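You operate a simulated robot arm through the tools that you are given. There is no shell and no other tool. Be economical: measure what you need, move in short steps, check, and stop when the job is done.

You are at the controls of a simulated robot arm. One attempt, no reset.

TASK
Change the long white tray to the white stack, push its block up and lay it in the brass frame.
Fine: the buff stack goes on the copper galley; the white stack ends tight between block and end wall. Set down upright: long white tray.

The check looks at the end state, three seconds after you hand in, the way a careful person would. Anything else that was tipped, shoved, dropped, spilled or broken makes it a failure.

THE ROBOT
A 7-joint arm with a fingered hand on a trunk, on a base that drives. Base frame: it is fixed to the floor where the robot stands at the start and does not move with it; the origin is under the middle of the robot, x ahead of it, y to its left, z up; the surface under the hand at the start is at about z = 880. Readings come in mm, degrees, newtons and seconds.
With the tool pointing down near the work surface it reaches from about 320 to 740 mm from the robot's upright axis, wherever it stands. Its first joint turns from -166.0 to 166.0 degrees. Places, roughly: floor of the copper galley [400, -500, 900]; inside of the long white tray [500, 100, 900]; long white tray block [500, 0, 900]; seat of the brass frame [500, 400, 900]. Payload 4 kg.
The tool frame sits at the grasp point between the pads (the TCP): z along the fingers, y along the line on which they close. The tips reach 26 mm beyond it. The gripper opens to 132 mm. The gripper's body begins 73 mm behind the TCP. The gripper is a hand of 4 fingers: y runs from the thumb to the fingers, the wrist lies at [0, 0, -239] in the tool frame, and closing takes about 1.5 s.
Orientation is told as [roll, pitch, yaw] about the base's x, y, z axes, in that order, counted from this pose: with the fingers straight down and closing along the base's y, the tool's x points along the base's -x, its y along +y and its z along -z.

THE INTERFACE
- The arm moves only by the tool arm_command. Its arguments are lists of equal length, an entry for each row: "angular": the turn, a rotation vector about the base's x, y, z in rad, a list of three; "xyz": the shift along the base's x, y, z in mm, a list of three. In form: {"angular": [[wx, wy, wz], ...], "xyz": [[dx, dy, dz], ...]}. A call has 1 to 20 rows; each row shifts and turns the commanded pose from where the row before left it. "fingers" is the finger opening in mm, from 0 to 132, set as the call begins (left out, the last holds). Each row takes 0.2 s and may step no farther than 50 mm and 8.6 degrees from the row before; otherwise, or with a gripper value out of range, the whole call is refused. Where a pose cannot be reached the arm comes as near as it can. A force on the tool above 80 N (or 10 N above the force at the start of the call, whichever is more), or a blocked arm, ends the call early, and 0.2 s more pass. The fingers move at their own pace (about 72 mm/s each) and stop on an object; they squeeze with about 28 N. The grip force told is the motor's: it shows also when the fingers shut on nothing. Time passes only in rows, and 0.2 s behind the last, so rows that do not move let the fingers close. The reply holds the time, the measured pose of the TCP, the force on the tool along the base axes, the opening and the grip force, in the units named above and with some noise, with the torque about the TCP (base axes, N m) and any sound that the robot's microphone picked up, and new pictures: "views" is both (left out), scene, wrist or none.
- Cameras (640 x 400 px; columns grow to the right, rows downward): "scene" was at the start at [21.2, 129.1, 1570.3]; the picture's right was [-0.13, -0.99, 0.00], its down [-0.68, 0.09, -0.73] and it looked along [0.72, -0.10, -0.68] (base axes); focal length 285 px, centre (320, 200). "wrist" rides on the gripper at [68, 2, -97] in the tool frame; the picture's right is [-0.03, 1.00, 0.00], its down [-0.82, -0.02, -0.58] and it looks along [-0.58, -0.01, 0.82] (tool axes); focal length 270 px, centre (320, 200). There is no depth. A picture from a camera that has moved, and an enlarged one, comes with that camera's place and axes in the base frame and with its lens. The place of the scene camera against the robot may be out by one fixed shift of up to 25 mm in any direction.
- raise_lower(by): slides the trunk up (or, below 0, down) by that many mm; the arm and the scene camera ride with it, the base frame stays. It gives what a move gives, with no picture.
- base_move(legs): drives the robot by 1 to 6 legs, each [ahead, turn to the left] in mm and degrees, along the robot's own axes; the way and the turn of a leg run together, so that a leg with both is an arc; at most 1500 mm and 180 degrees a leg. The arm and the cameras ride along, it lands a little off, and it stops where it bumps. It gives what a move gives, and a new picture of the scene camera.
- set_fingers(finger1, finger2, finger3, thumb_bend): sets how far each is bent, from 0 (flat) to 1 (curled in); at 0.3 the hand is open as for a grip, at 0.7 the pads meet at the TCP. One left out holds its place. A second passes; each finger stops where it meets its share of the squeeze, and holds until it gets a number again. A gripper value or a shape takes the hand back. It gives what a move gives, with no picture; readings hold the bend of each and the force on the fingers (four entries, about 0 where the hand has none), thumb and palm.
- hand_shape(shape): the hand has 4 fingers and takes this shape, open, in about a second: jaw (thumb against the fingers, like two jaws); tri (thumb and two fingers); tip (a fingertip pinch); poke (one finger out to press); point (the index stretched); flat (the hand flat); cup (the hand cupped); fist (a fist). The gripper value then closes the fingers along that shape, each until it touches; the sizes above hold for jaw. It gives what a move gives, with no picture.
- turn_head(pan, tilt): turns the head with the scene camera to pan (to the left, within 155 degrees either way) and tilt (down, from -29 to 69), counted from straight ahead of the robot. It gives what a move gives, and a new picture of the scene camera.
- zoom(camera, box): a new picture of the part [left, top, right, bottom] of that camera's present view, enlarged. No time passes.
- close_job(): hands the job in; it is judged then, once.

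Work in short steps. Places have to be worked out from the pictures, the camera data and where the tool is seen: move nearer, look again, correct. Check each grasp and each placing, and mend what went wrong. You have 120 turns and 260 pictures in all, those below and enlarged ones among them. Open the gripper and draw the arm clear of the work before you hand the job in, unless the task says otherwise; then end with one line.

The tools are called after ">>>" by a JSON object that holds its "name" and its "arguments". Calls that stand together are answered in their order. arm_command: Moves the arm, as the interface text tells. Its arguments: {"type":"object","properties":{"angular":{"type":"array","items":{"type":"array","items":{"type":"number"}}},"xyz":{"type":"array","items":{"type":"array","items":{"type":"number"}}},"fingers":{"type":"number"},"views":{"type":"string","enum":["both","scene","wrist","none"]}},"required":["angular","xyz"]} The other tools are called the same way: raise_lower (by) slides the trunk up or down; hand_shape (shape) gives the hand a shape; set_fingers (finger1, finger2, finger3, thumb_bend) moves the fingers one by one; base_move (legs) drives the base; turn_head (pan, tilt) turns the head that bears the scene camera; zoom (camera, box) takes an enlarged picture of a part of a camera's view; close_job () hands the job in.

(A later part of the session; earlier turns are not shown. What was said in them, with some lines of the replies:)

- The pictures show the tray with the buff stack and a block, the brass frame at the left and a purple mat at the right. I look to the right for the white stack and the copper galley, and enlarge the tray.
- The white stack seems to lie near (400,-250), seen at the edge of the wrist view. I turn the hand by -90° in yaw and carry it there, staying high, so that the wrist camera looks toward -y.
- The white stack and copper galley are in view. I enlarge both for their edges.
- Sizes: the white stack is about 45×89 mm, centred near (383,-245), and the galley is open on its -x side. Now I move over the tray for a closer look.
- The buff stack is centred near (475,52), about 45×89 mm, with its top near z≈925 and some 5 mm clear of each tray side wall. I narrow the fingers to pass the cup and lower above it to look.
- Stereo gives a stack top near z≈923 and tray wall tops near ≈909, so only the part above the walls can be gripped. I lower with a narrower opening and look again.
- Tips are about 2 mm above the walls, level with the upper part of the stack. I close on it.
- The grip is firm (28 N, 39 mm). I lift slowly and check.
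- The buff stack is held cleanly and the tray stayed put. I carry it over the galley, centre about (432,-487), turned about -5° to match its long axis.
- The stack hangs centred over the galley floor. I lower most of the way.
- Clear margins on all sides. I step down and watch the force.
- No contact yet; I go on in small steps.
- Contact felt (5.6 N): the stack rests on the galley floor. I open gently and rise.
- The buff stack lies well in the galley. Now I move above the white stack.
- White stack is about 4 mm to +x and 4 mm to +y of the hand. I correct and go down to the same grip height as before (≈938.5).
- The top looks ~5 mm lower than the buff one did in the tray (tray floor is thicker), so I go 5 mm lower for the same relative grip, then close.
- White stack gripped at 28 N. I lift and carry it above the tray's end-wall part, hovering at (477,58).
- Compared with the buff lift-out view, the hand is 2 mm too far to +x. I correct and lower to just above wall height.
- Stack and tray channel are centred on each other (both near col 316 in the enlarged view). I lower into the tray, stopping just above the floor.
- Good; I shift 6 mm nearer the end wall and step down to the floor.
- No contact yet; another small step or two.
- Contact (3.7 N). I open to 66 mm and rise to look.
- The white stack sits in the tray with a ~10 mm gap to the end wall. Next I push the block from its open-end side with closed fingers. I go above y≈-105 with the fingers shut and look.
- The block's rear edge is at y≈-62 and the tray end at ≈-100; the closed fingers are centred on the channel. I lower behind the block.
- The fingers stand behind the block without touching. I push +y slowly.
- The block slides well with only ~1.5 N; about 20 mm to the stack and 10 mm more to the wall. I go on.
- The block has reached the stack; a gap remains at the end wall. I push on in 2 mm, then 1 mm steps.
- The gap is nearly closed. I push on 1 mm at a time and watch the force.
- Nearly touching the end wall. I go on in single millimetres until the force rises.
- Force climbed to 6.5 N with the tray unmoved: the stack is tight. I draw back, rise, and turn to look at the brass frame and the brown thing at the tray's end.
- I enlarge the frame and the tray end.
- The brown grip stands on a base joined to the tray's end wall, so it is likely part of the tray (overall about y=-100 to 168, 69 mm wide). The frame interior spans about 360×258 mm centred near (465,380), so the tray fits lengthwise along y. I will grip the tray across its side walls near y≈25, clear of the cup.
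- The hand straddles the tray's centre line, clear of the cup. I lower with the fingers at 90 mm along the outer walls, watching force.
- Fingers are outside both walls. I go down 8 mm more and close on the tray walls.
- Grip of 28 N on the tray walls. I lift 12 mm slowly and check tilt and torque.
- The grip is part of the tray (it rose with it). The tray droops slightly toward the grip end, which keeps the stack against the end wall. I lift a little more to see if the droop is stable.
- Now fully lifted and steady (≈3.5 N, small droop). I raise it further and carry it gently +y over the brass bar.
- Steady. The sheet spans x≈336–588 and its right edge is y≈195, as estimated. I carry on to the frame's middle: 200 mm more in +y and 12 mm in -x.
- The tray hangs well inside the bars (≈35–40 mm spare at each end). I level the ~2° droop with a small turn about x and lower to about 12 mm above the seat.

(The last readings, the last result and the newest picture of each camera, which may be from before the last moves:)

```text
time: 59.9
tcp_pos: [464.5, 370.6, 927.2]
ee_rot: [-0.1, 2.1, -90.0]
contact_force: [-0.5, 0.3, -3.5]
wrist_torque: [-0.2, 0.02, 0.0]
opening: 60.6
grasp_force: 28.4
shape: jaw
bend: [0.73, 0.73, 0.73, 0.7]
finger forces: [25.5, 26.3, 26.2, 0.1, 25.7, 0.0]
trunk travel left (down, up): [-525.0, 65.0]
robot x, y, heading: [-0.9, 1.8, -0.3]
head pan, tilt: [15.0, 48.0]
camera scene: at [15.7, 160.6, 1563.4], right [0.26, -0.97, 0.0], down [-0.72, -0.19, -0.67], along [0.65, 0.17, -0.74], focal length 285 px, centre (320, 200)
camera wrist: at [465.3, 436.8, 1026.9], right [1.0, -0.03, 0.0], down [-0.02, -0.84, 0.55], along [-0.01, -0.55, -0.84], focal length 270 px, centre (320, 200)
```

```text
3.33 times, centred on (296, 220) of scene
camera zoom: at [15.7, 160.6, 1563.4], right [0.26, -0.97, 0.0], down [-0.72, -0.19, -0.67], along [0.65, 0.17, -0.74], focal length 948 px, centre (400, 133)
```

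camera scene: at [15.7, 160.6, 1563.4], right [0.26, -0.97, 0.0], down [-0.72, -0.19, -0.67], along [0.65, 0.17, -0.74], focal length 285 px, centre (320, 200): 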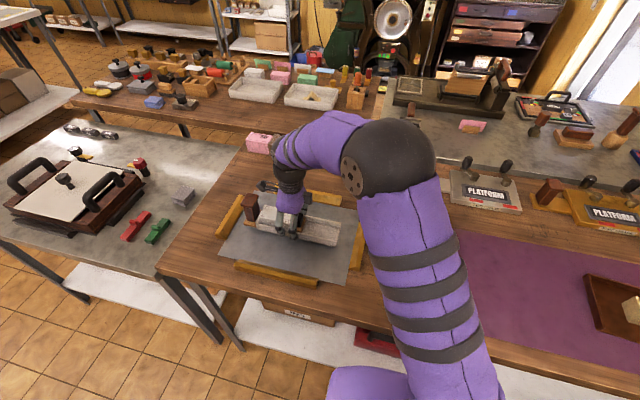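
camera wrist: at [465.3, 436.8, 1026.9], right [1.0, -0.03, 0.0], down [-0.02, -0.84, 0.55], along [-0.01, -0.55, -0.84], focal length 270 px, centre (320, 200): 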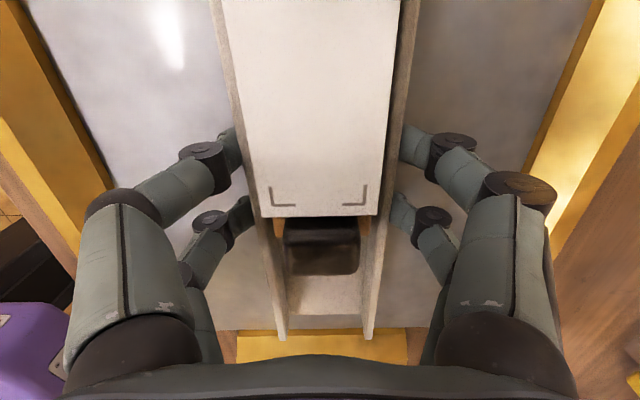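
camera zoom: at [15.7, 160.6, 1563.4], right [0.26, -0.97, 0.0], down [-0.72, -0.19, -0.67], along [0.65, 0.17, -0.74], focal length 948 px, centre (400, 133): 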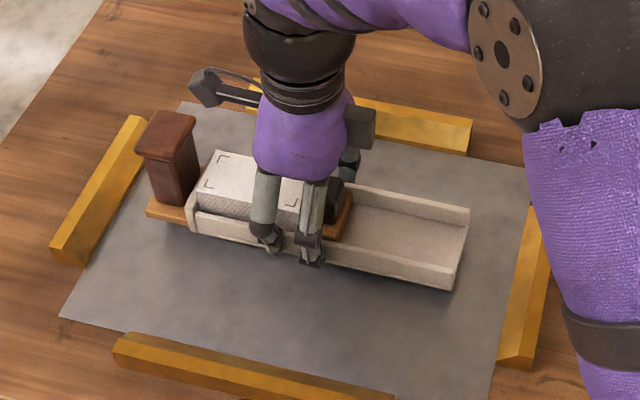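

Well placed, close to level and just above the seat. I step down until contact.

>>> {"name": "arm_command", "arguments": {"angular": [[0, 0, 0], [0, 0, 0], [0, 0, 0]], "xyz": [[0, 0, -3], [0, 0, -3], [0, 0, -2]], "views": "none"}}

>>> {"name": "arm_command", "arguments": {"angular": [[0, 0, 0], [0, 0, 0]], "xyz": [[0, 0, -1.5], [0, 0, -1]], "views": "none"}}

```text
time: 60.6
tcp_pos: [463.2, 370.3, 918.3]
ee_rot: [0.0, 2.2, -90.0]
contact_force: [-0.1, 0.0, -3.9]
wrist_torque: [-0.19, -0.02, 0.0]
opening: 60.7
grasp_force: 27.6
shape: jaw
bend: [0.73, 0.73, 0.73, 0.7]
finger forces: [25.6, 26.3, 26.2, 0.0, 25.7, 0.0]
trunk travel left (down, up): [-525.0, 65.0]
robot x, y, heading: [-0.1, 1.2, -0.2]
head pan, tilt: [15.0, 48.0]
```

```text
time: 61.2
tcp_pos: [464.6, 370.0, 917.6]
ee_rot: [0.0, 2.0, -89.9]
contact_force: [0.2, 0.2, -3.8]
wrist_torque: [-0.18, 0.0, 0.01]
opening: 60.4
grasp_force: 28.2
shape: jaw
bend: [0.73, 0.73, 0.73, 0.7]
finger forces: [25.4, 26.2, 26.2, 0.1, 25.7, 0.0]
trunk travel left (down, up): [-525.0, 65.0]
robot x, y, heading: [-2.2, -1.1, -0.2]
head pan, tilt: [15.0, 48.0]
```

No contact yet; I continue.

>>> {"name": "arm_command", "arguments": {"angular": [[0, 0, 0], [0, 0, 0]], "xyz": [[0, 0, -1], [0, 0, -1]], "views": "none"}}

>>> {"name": "arm_command", "arguments": {"angular": [[0, 0, 0], [0, 0, 0]], "xyz": [[0, 0, -1], [0, 0, 0]], "views": "none"}}

```text
time: 61.9
tcp_pos: [464.3, 369.7, 914.5]
ee_rot: [0.0, 2.0, -90.0]
contact_force: [-0.1, 0.1, -4.4]
wrist_torque: [-0.21, 0.02, -0.01]
opening: 60.6
grasp_force: 28.2
shape: jaw
bend: [0.73, 0.73, 0.73, 0.7]
finger forces: [25.5, 26.4, 26.1, 0.1, 25.7, 0.0]
trunk travel left (down, up): [-525.0, 65.0]
robot x, y, heading: [4.1, -2.3, 0.2]
head pan, tilt: [15.0, 48.0]
```

```text
time: 62.5
tcp_pos: [465.2, 369.4, 913.9]
ee_rot: [0.0, 2.1, -90.0]
contact_force: [-0.1, -0.6, -3.5]
wrist_torque: [-0.32, 0.03, -0.01]
opening: 60.7
grasp_force: 28.3
shape: jaw
bend: [0.73, 0.73, 0.73, 0.7]
finger forces: [25.6, 26.5, 26.4, 0.0, 25.7, 0.0]
trunk travel left (down, up): [-525.0, 65.0]
robot x, y, heading: [-2.0, 1.2, -0.1]
head pan, tilt: [15.0, 48.0]
```

Torque grew, so the open end touches first; the turn was a bit too much. I take most of it back while lowering slightly.

>>> {"name": "arm_command", "arguments": {"angular": [[-0.01, 0, 0], [0, 0, 0]], "xyz": [[0, 0, -0.5], [0, 0, 0]], "views": "none"}}

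>>> {"name": "arm_command", "arguments": {"angular": [[-0.01, 0, 0], [0, 0, 0]], "xyz": [[0, 0, -0.5], [0, 0, 0]], "views": "none"}}

>>> {"name": "zoom", "arguments": {"camera": "scene", "box": [220, 180, 364, 270]}}

```text
time: 63.0
tcp_pos: [465.1, 369.6, 912.3]
ee_rot: [0.0, 1.6, -90.0]
contact_force: [0.1, 0.0, -1.5]
wrist_torque: [-0.22, 0.08, 0.01]
opening: 60.6
grasp_force: 27.7
shape: jaw
bend: [0.73, 0.73, 0.73, 0.7]
finger forces: [25.7, 26.5, 26.3, 0.0, 25.9, 0.0]
trunk travel left (down, up): [-525.0, 65.0]
robot x, y, heading: [-0.4, -0.5, -0.2]
head pan, tilt: [15.0, 48.0]
```

```text
time: 63.6
tcp_pos: [463.8, 370.4, 912.1]
ee_rot: [0.1, 1.1, -90.0]
contact_force: [2.0, 1.0, 0.5]
wrist_torque: [-0.03, 0.06, -0.03]
opening: 60.3
grasp_force: 27.9
shape: jaw
bend: [0.73, 0.73, 0.73, 0.7]
finger forces: [26.3, 27.1, 26.0, 0.0, 25.6, 0.0]
trunk travel left (down, up): [-525.0, 65.0]
robot x, y, heading: [1.5, 0.7, -0.2]
head pan, tilt: [15.0, 48.0]
```

```text
4.44 times, centred on (292, 225) of scene
camera zoom: at [15.5, 160.5, 1563.5], right [0.26, -0.97, 0.0], down [-0.72, -0.19, -0.67], along [0.65, 0.17, -0.74], focal length 1265 px, centre (444, 89)
```

zoom: 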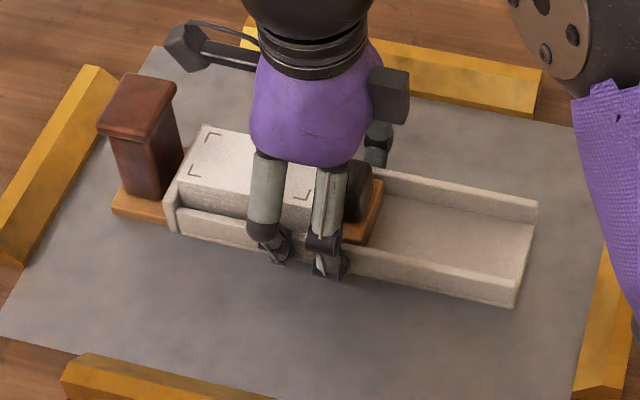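

Tool load and torque are now near zero: the tray rests on the seat. I open and rise.

>>> {"name": "arm_command", "arguments": {"angular": [[0, 0, 0], [0, 0, 0], [0, 0, 0], [0, 0, 0], [0, 0, 0], [0, 0, 0], [0, 0, 0], [0, 0, 0], [0, 0, 0]], "xyz": [[0, 0, 0], [0, 0, 0], [0, 0, 0], [0, 0, 0], [0, 0, 10], [0, 0, 25], [0, 0, 40], [0, 0, 45], [0, 0, 45]], "fingers": 92, "views": "both"}}

>>> {"name": "zoom", "arguments": {"camera": "scene", "box": [210, 170, 370, 270]}}

```text
time: 65.7
tcp_pos: [465.3, 368.3, 1078.5]
ee_rot: [0.0, 1.0, -89.9]
contact_force: [-0.9, 1.5, 0.7]
wrist_torque: [-0.02, 0.02, 0.01]
opening: 91.8
grasp_force: 0.0
shape: jaw
bend: [0.68, 0.68, 0.68, 0.58]
finger forces: [0.0, 0.1, 0.1, 0.0, 0.0, 0.0]
trunk travel left (down, up): [-525.0, 65.0]
robot x, y, heading: [-0.0, 0.5, 0.1]
head pan, tilt: [15.0, 48.0]
camera scene: at [15.3, 160.2, 1563.5], right [0.26, -0.97, 0.0], down [-0.72, -0.19, -0.67], along [0.65, 0.17, -0.74], focal length 285 px, centre (320, 200)
camera wrist: at [466.7, 436.7, 1176.2], right [1.0, -0.03, 0.0], down [-0.02, -0.83, 0.56], along [-0.01, -0.56, -0.83], focal length 270 px, centre (320, 200)
```

scene: 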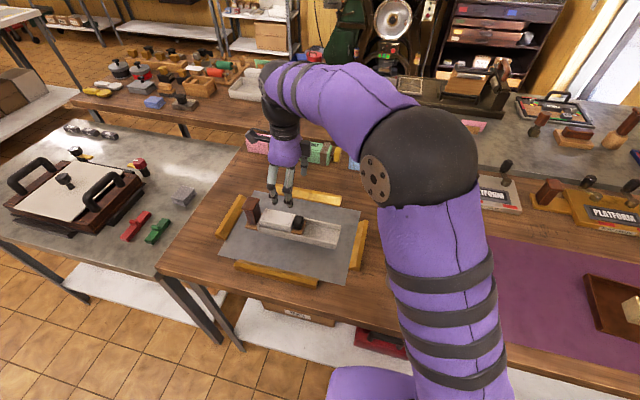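
wrist: 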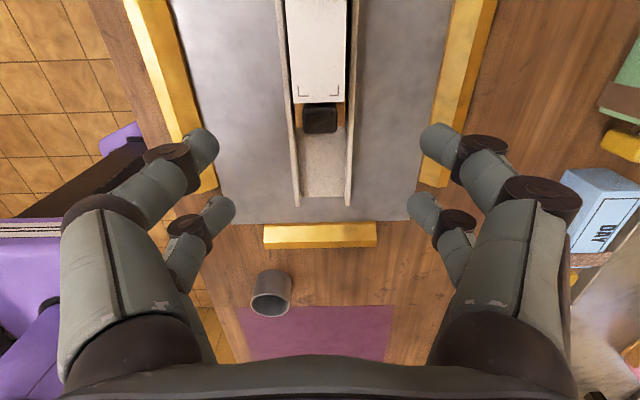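

```text
4.00 times, centred on (290, 220) of scene
camera zoom: at [15.3, 160.2, 1563.5], right [0.26, -0.97, 0.0], down [-0.72, -0.19, -0.67], along [0.65, 0.17, -0.74], focal length 1138 px, centre (440, 120)
```

zoom: 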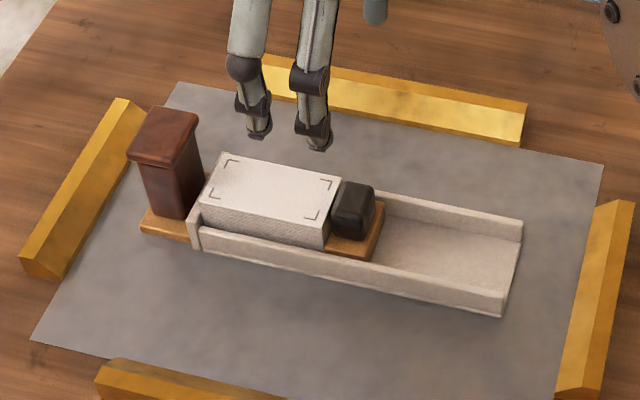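

The tray sits flat inside the frame. I check that the stack is still tight, with a wrist view from nearer the end wall.

>>> {"name": "arm_command", "arguments": {"angular": [[0, 0, 0], [0, 0, 0], [0, 0, 0]], "xyz": [[0, 30, 0], [0, 30, 0], [0, 25, 0]], "views": "wrist"}}

>>> {"name": "zoom", "arguments": {"camera": "wrist", "box": [240, 20, 400, 120]}}

>>> {"name": "zoom", "arguments": {"camera": "wrist", "box": [240, 100, 400, 200]}}

```text
time: 66.5
tcp_pos: [464.6, 454.6, 1078.1]
ee_rot: [0.0, 1.0, -90.0]
contact_force: [0.8, 0.9, 0.2]
wrist_torque: [-0.02, -0.02, -0.02]
opening: 91.8
grasp_force: 0.1
shape: jaw
bend: [0.68, 0.68, 0.68, 0.58]
finger forces: [0.1, 0.1, 0.0, 0.1, 0.0, 0.1]
trunk travel left (down, up): [-525.0, 65.0]
robot x, y, heading: [0.0, 2.7, -0.0]
head pan, tilt: [15.0, 48.0]
camera wrist: at [465.9, 523.2, 1175.9], right [1.0, -0.03, 0.0], down [-0.02, -0.83, 0.56], along [-0.01, -0.56, -0.83], focal length 270 px, centre (320, 200)
```

wrist: 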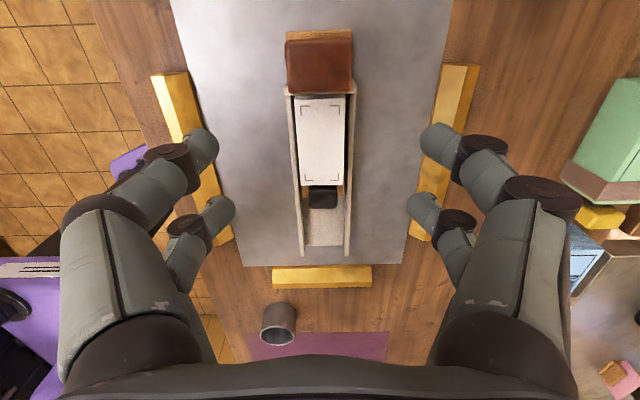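

```text
4.00 times, centred on (320, 70) of wrist
camera zoom: at [465.9, 523.2, 1175.9], right [1.0, -0.03, 0.0], down [-0.02, -0.83, 0.56], along [-0.01, -0.56, -0.83], focal length 1081 px, centre (320, 720)
```

zoom: 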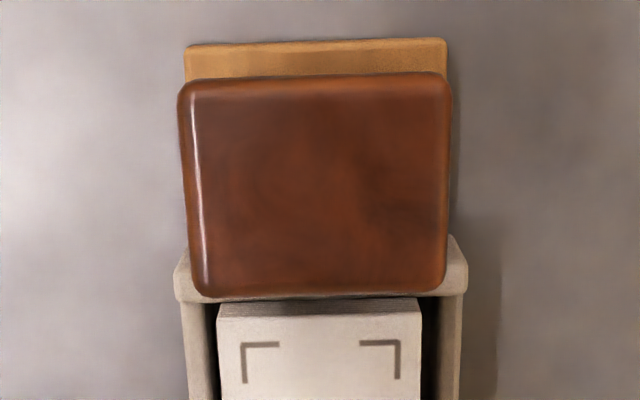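

```text
4.00 times, centred on (320, 150) of wrist
camera zoom: at [465.9, 523.2, 1175.9], right [1.0, -0.03, 0.0], down [-0.02, -0.83, 0.56], along [-0.01, -0.56, -0.83], focal length 1081 px, centre (320, 400)
```

zoom: 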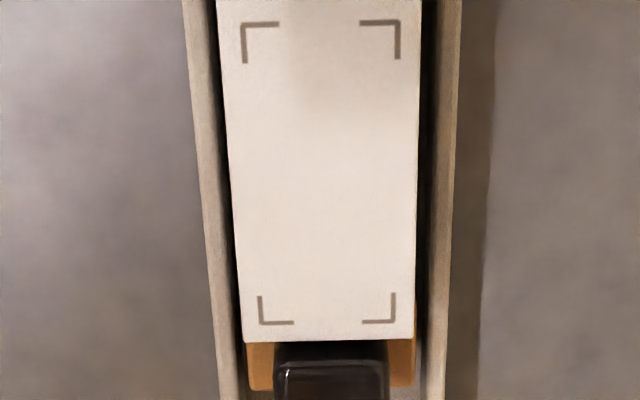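

The end wall side looks closed. I check the block side with a strong enlargement from the scene camera.

>>> {"name": "zoom", "arguments": {"camera": "scene", "box": [250, 200, 322, 245]}}

```text
8.89 times, centred on (286, 222) of scene
camera zoom: at [15.5, 160.6, 1563.4], right [0.26, -0.97, 0.0], down [-0.72, -0.19, -0.67], along [0.65, 0.17, -0.74], focal length 2530 px, centre (622, 0)
```

zoom: 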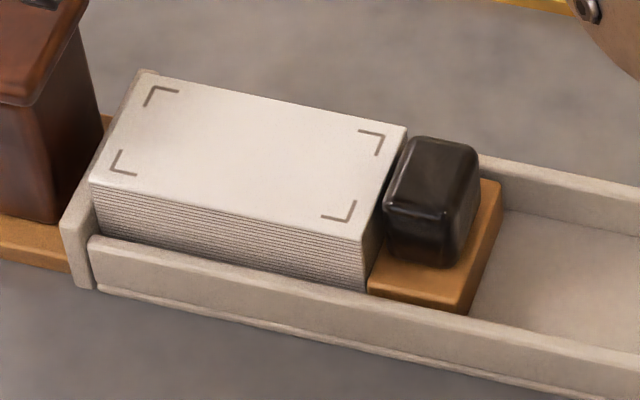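

The stack is flush between the block and the end wall. I draw the arm up and clear, opening the hand, and take a last look.

>>> {"name": "arm_command", "arguments": {"angular": [[0, 0, 0], [0, 0, 0], [0, 0, 0], [0, 0, 0], [0, 0, 0], [0, 0, 0], [0, 0, 0], [0, 0, 0], [0, 0, 0], [0, 0, 0], [0, 0, 0], [0, 0, 0], [0, 0, 0]], "xyz": [[0, 0, 40], [0, 0, 45], [0, 0, 40], [0, -40, 0], [0, -40, 0], [0, -40, 0], [0, -40, 0], [0, -40, 0], [0, -40, 0], [0, -40, 0], [0, -40, 0], [0, -40, 0], [0, -40, 0]], "fingers": 130, "views": "both"}}

```text
time: 69.2
tcp_pos: [460.1, 52.1, 1203.7]
ee_rot: [0.0, 1.0, -89.9]
contact_force: [0.0, -0.5, -1.0]
wrist_torque: [0.01, 0.01, 0.01]
opening: 129.7
grasp_force: 0.1
shape: jaw
bend: [0.33, 0.33, 0.33, 0.29]
finger forces: [0.0, 0.0, 0.0, 0.1, 0.1, 0.0]
out of reach, approached as far as the arm can: row 3
trunk travel left (down, up): [-525.0, 65.0]
robot x, y, heading: [-1.0, 1.2, -0.2]
head pan, tilt: [15.0, 48.0]
camera scene: at [15.3, 160.0, 1563.5], right [0.26, -0.97, 0.0], down [-0.72, -0.19, -0.67], along [0.65, 0.17, -0.74], focal length 285 px, centre (320, 200)
camera wrist: at [460.8, 120.8, 1302.7], right [1.0, -0.02, 0.0], down [-0.02, -0.83, 0.56], along [-0.01, -0.56, -0.83], focal length 270 px, centre (320, 200)
```

scene: 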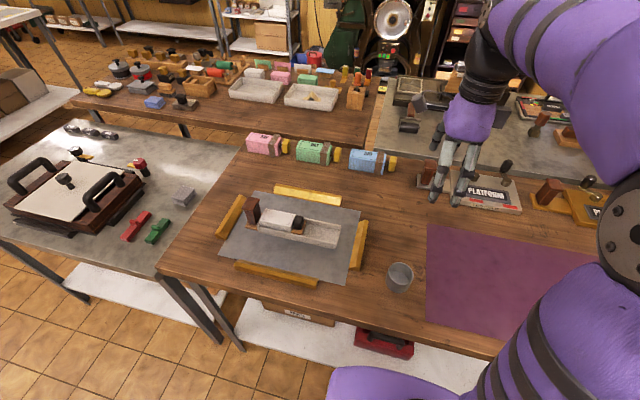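
wrist: 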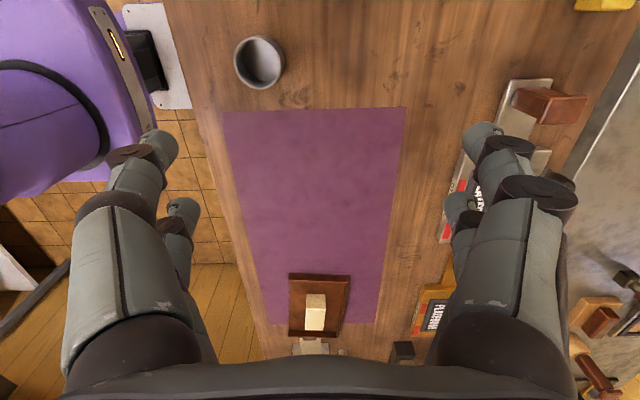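

The tray lies in the frame, the buff stack lies in the galley, nothing else has moved, and the arm is clear with the hand open. I hand the job in.

>>> {"name": "close_job", "arguments": {}}

```text
The job is handed in.
```

The job is handed in: the long white tray sits upright in the brass frame with the white stack tight between its block and the end wall, and the buff stack lies on the copper galley.
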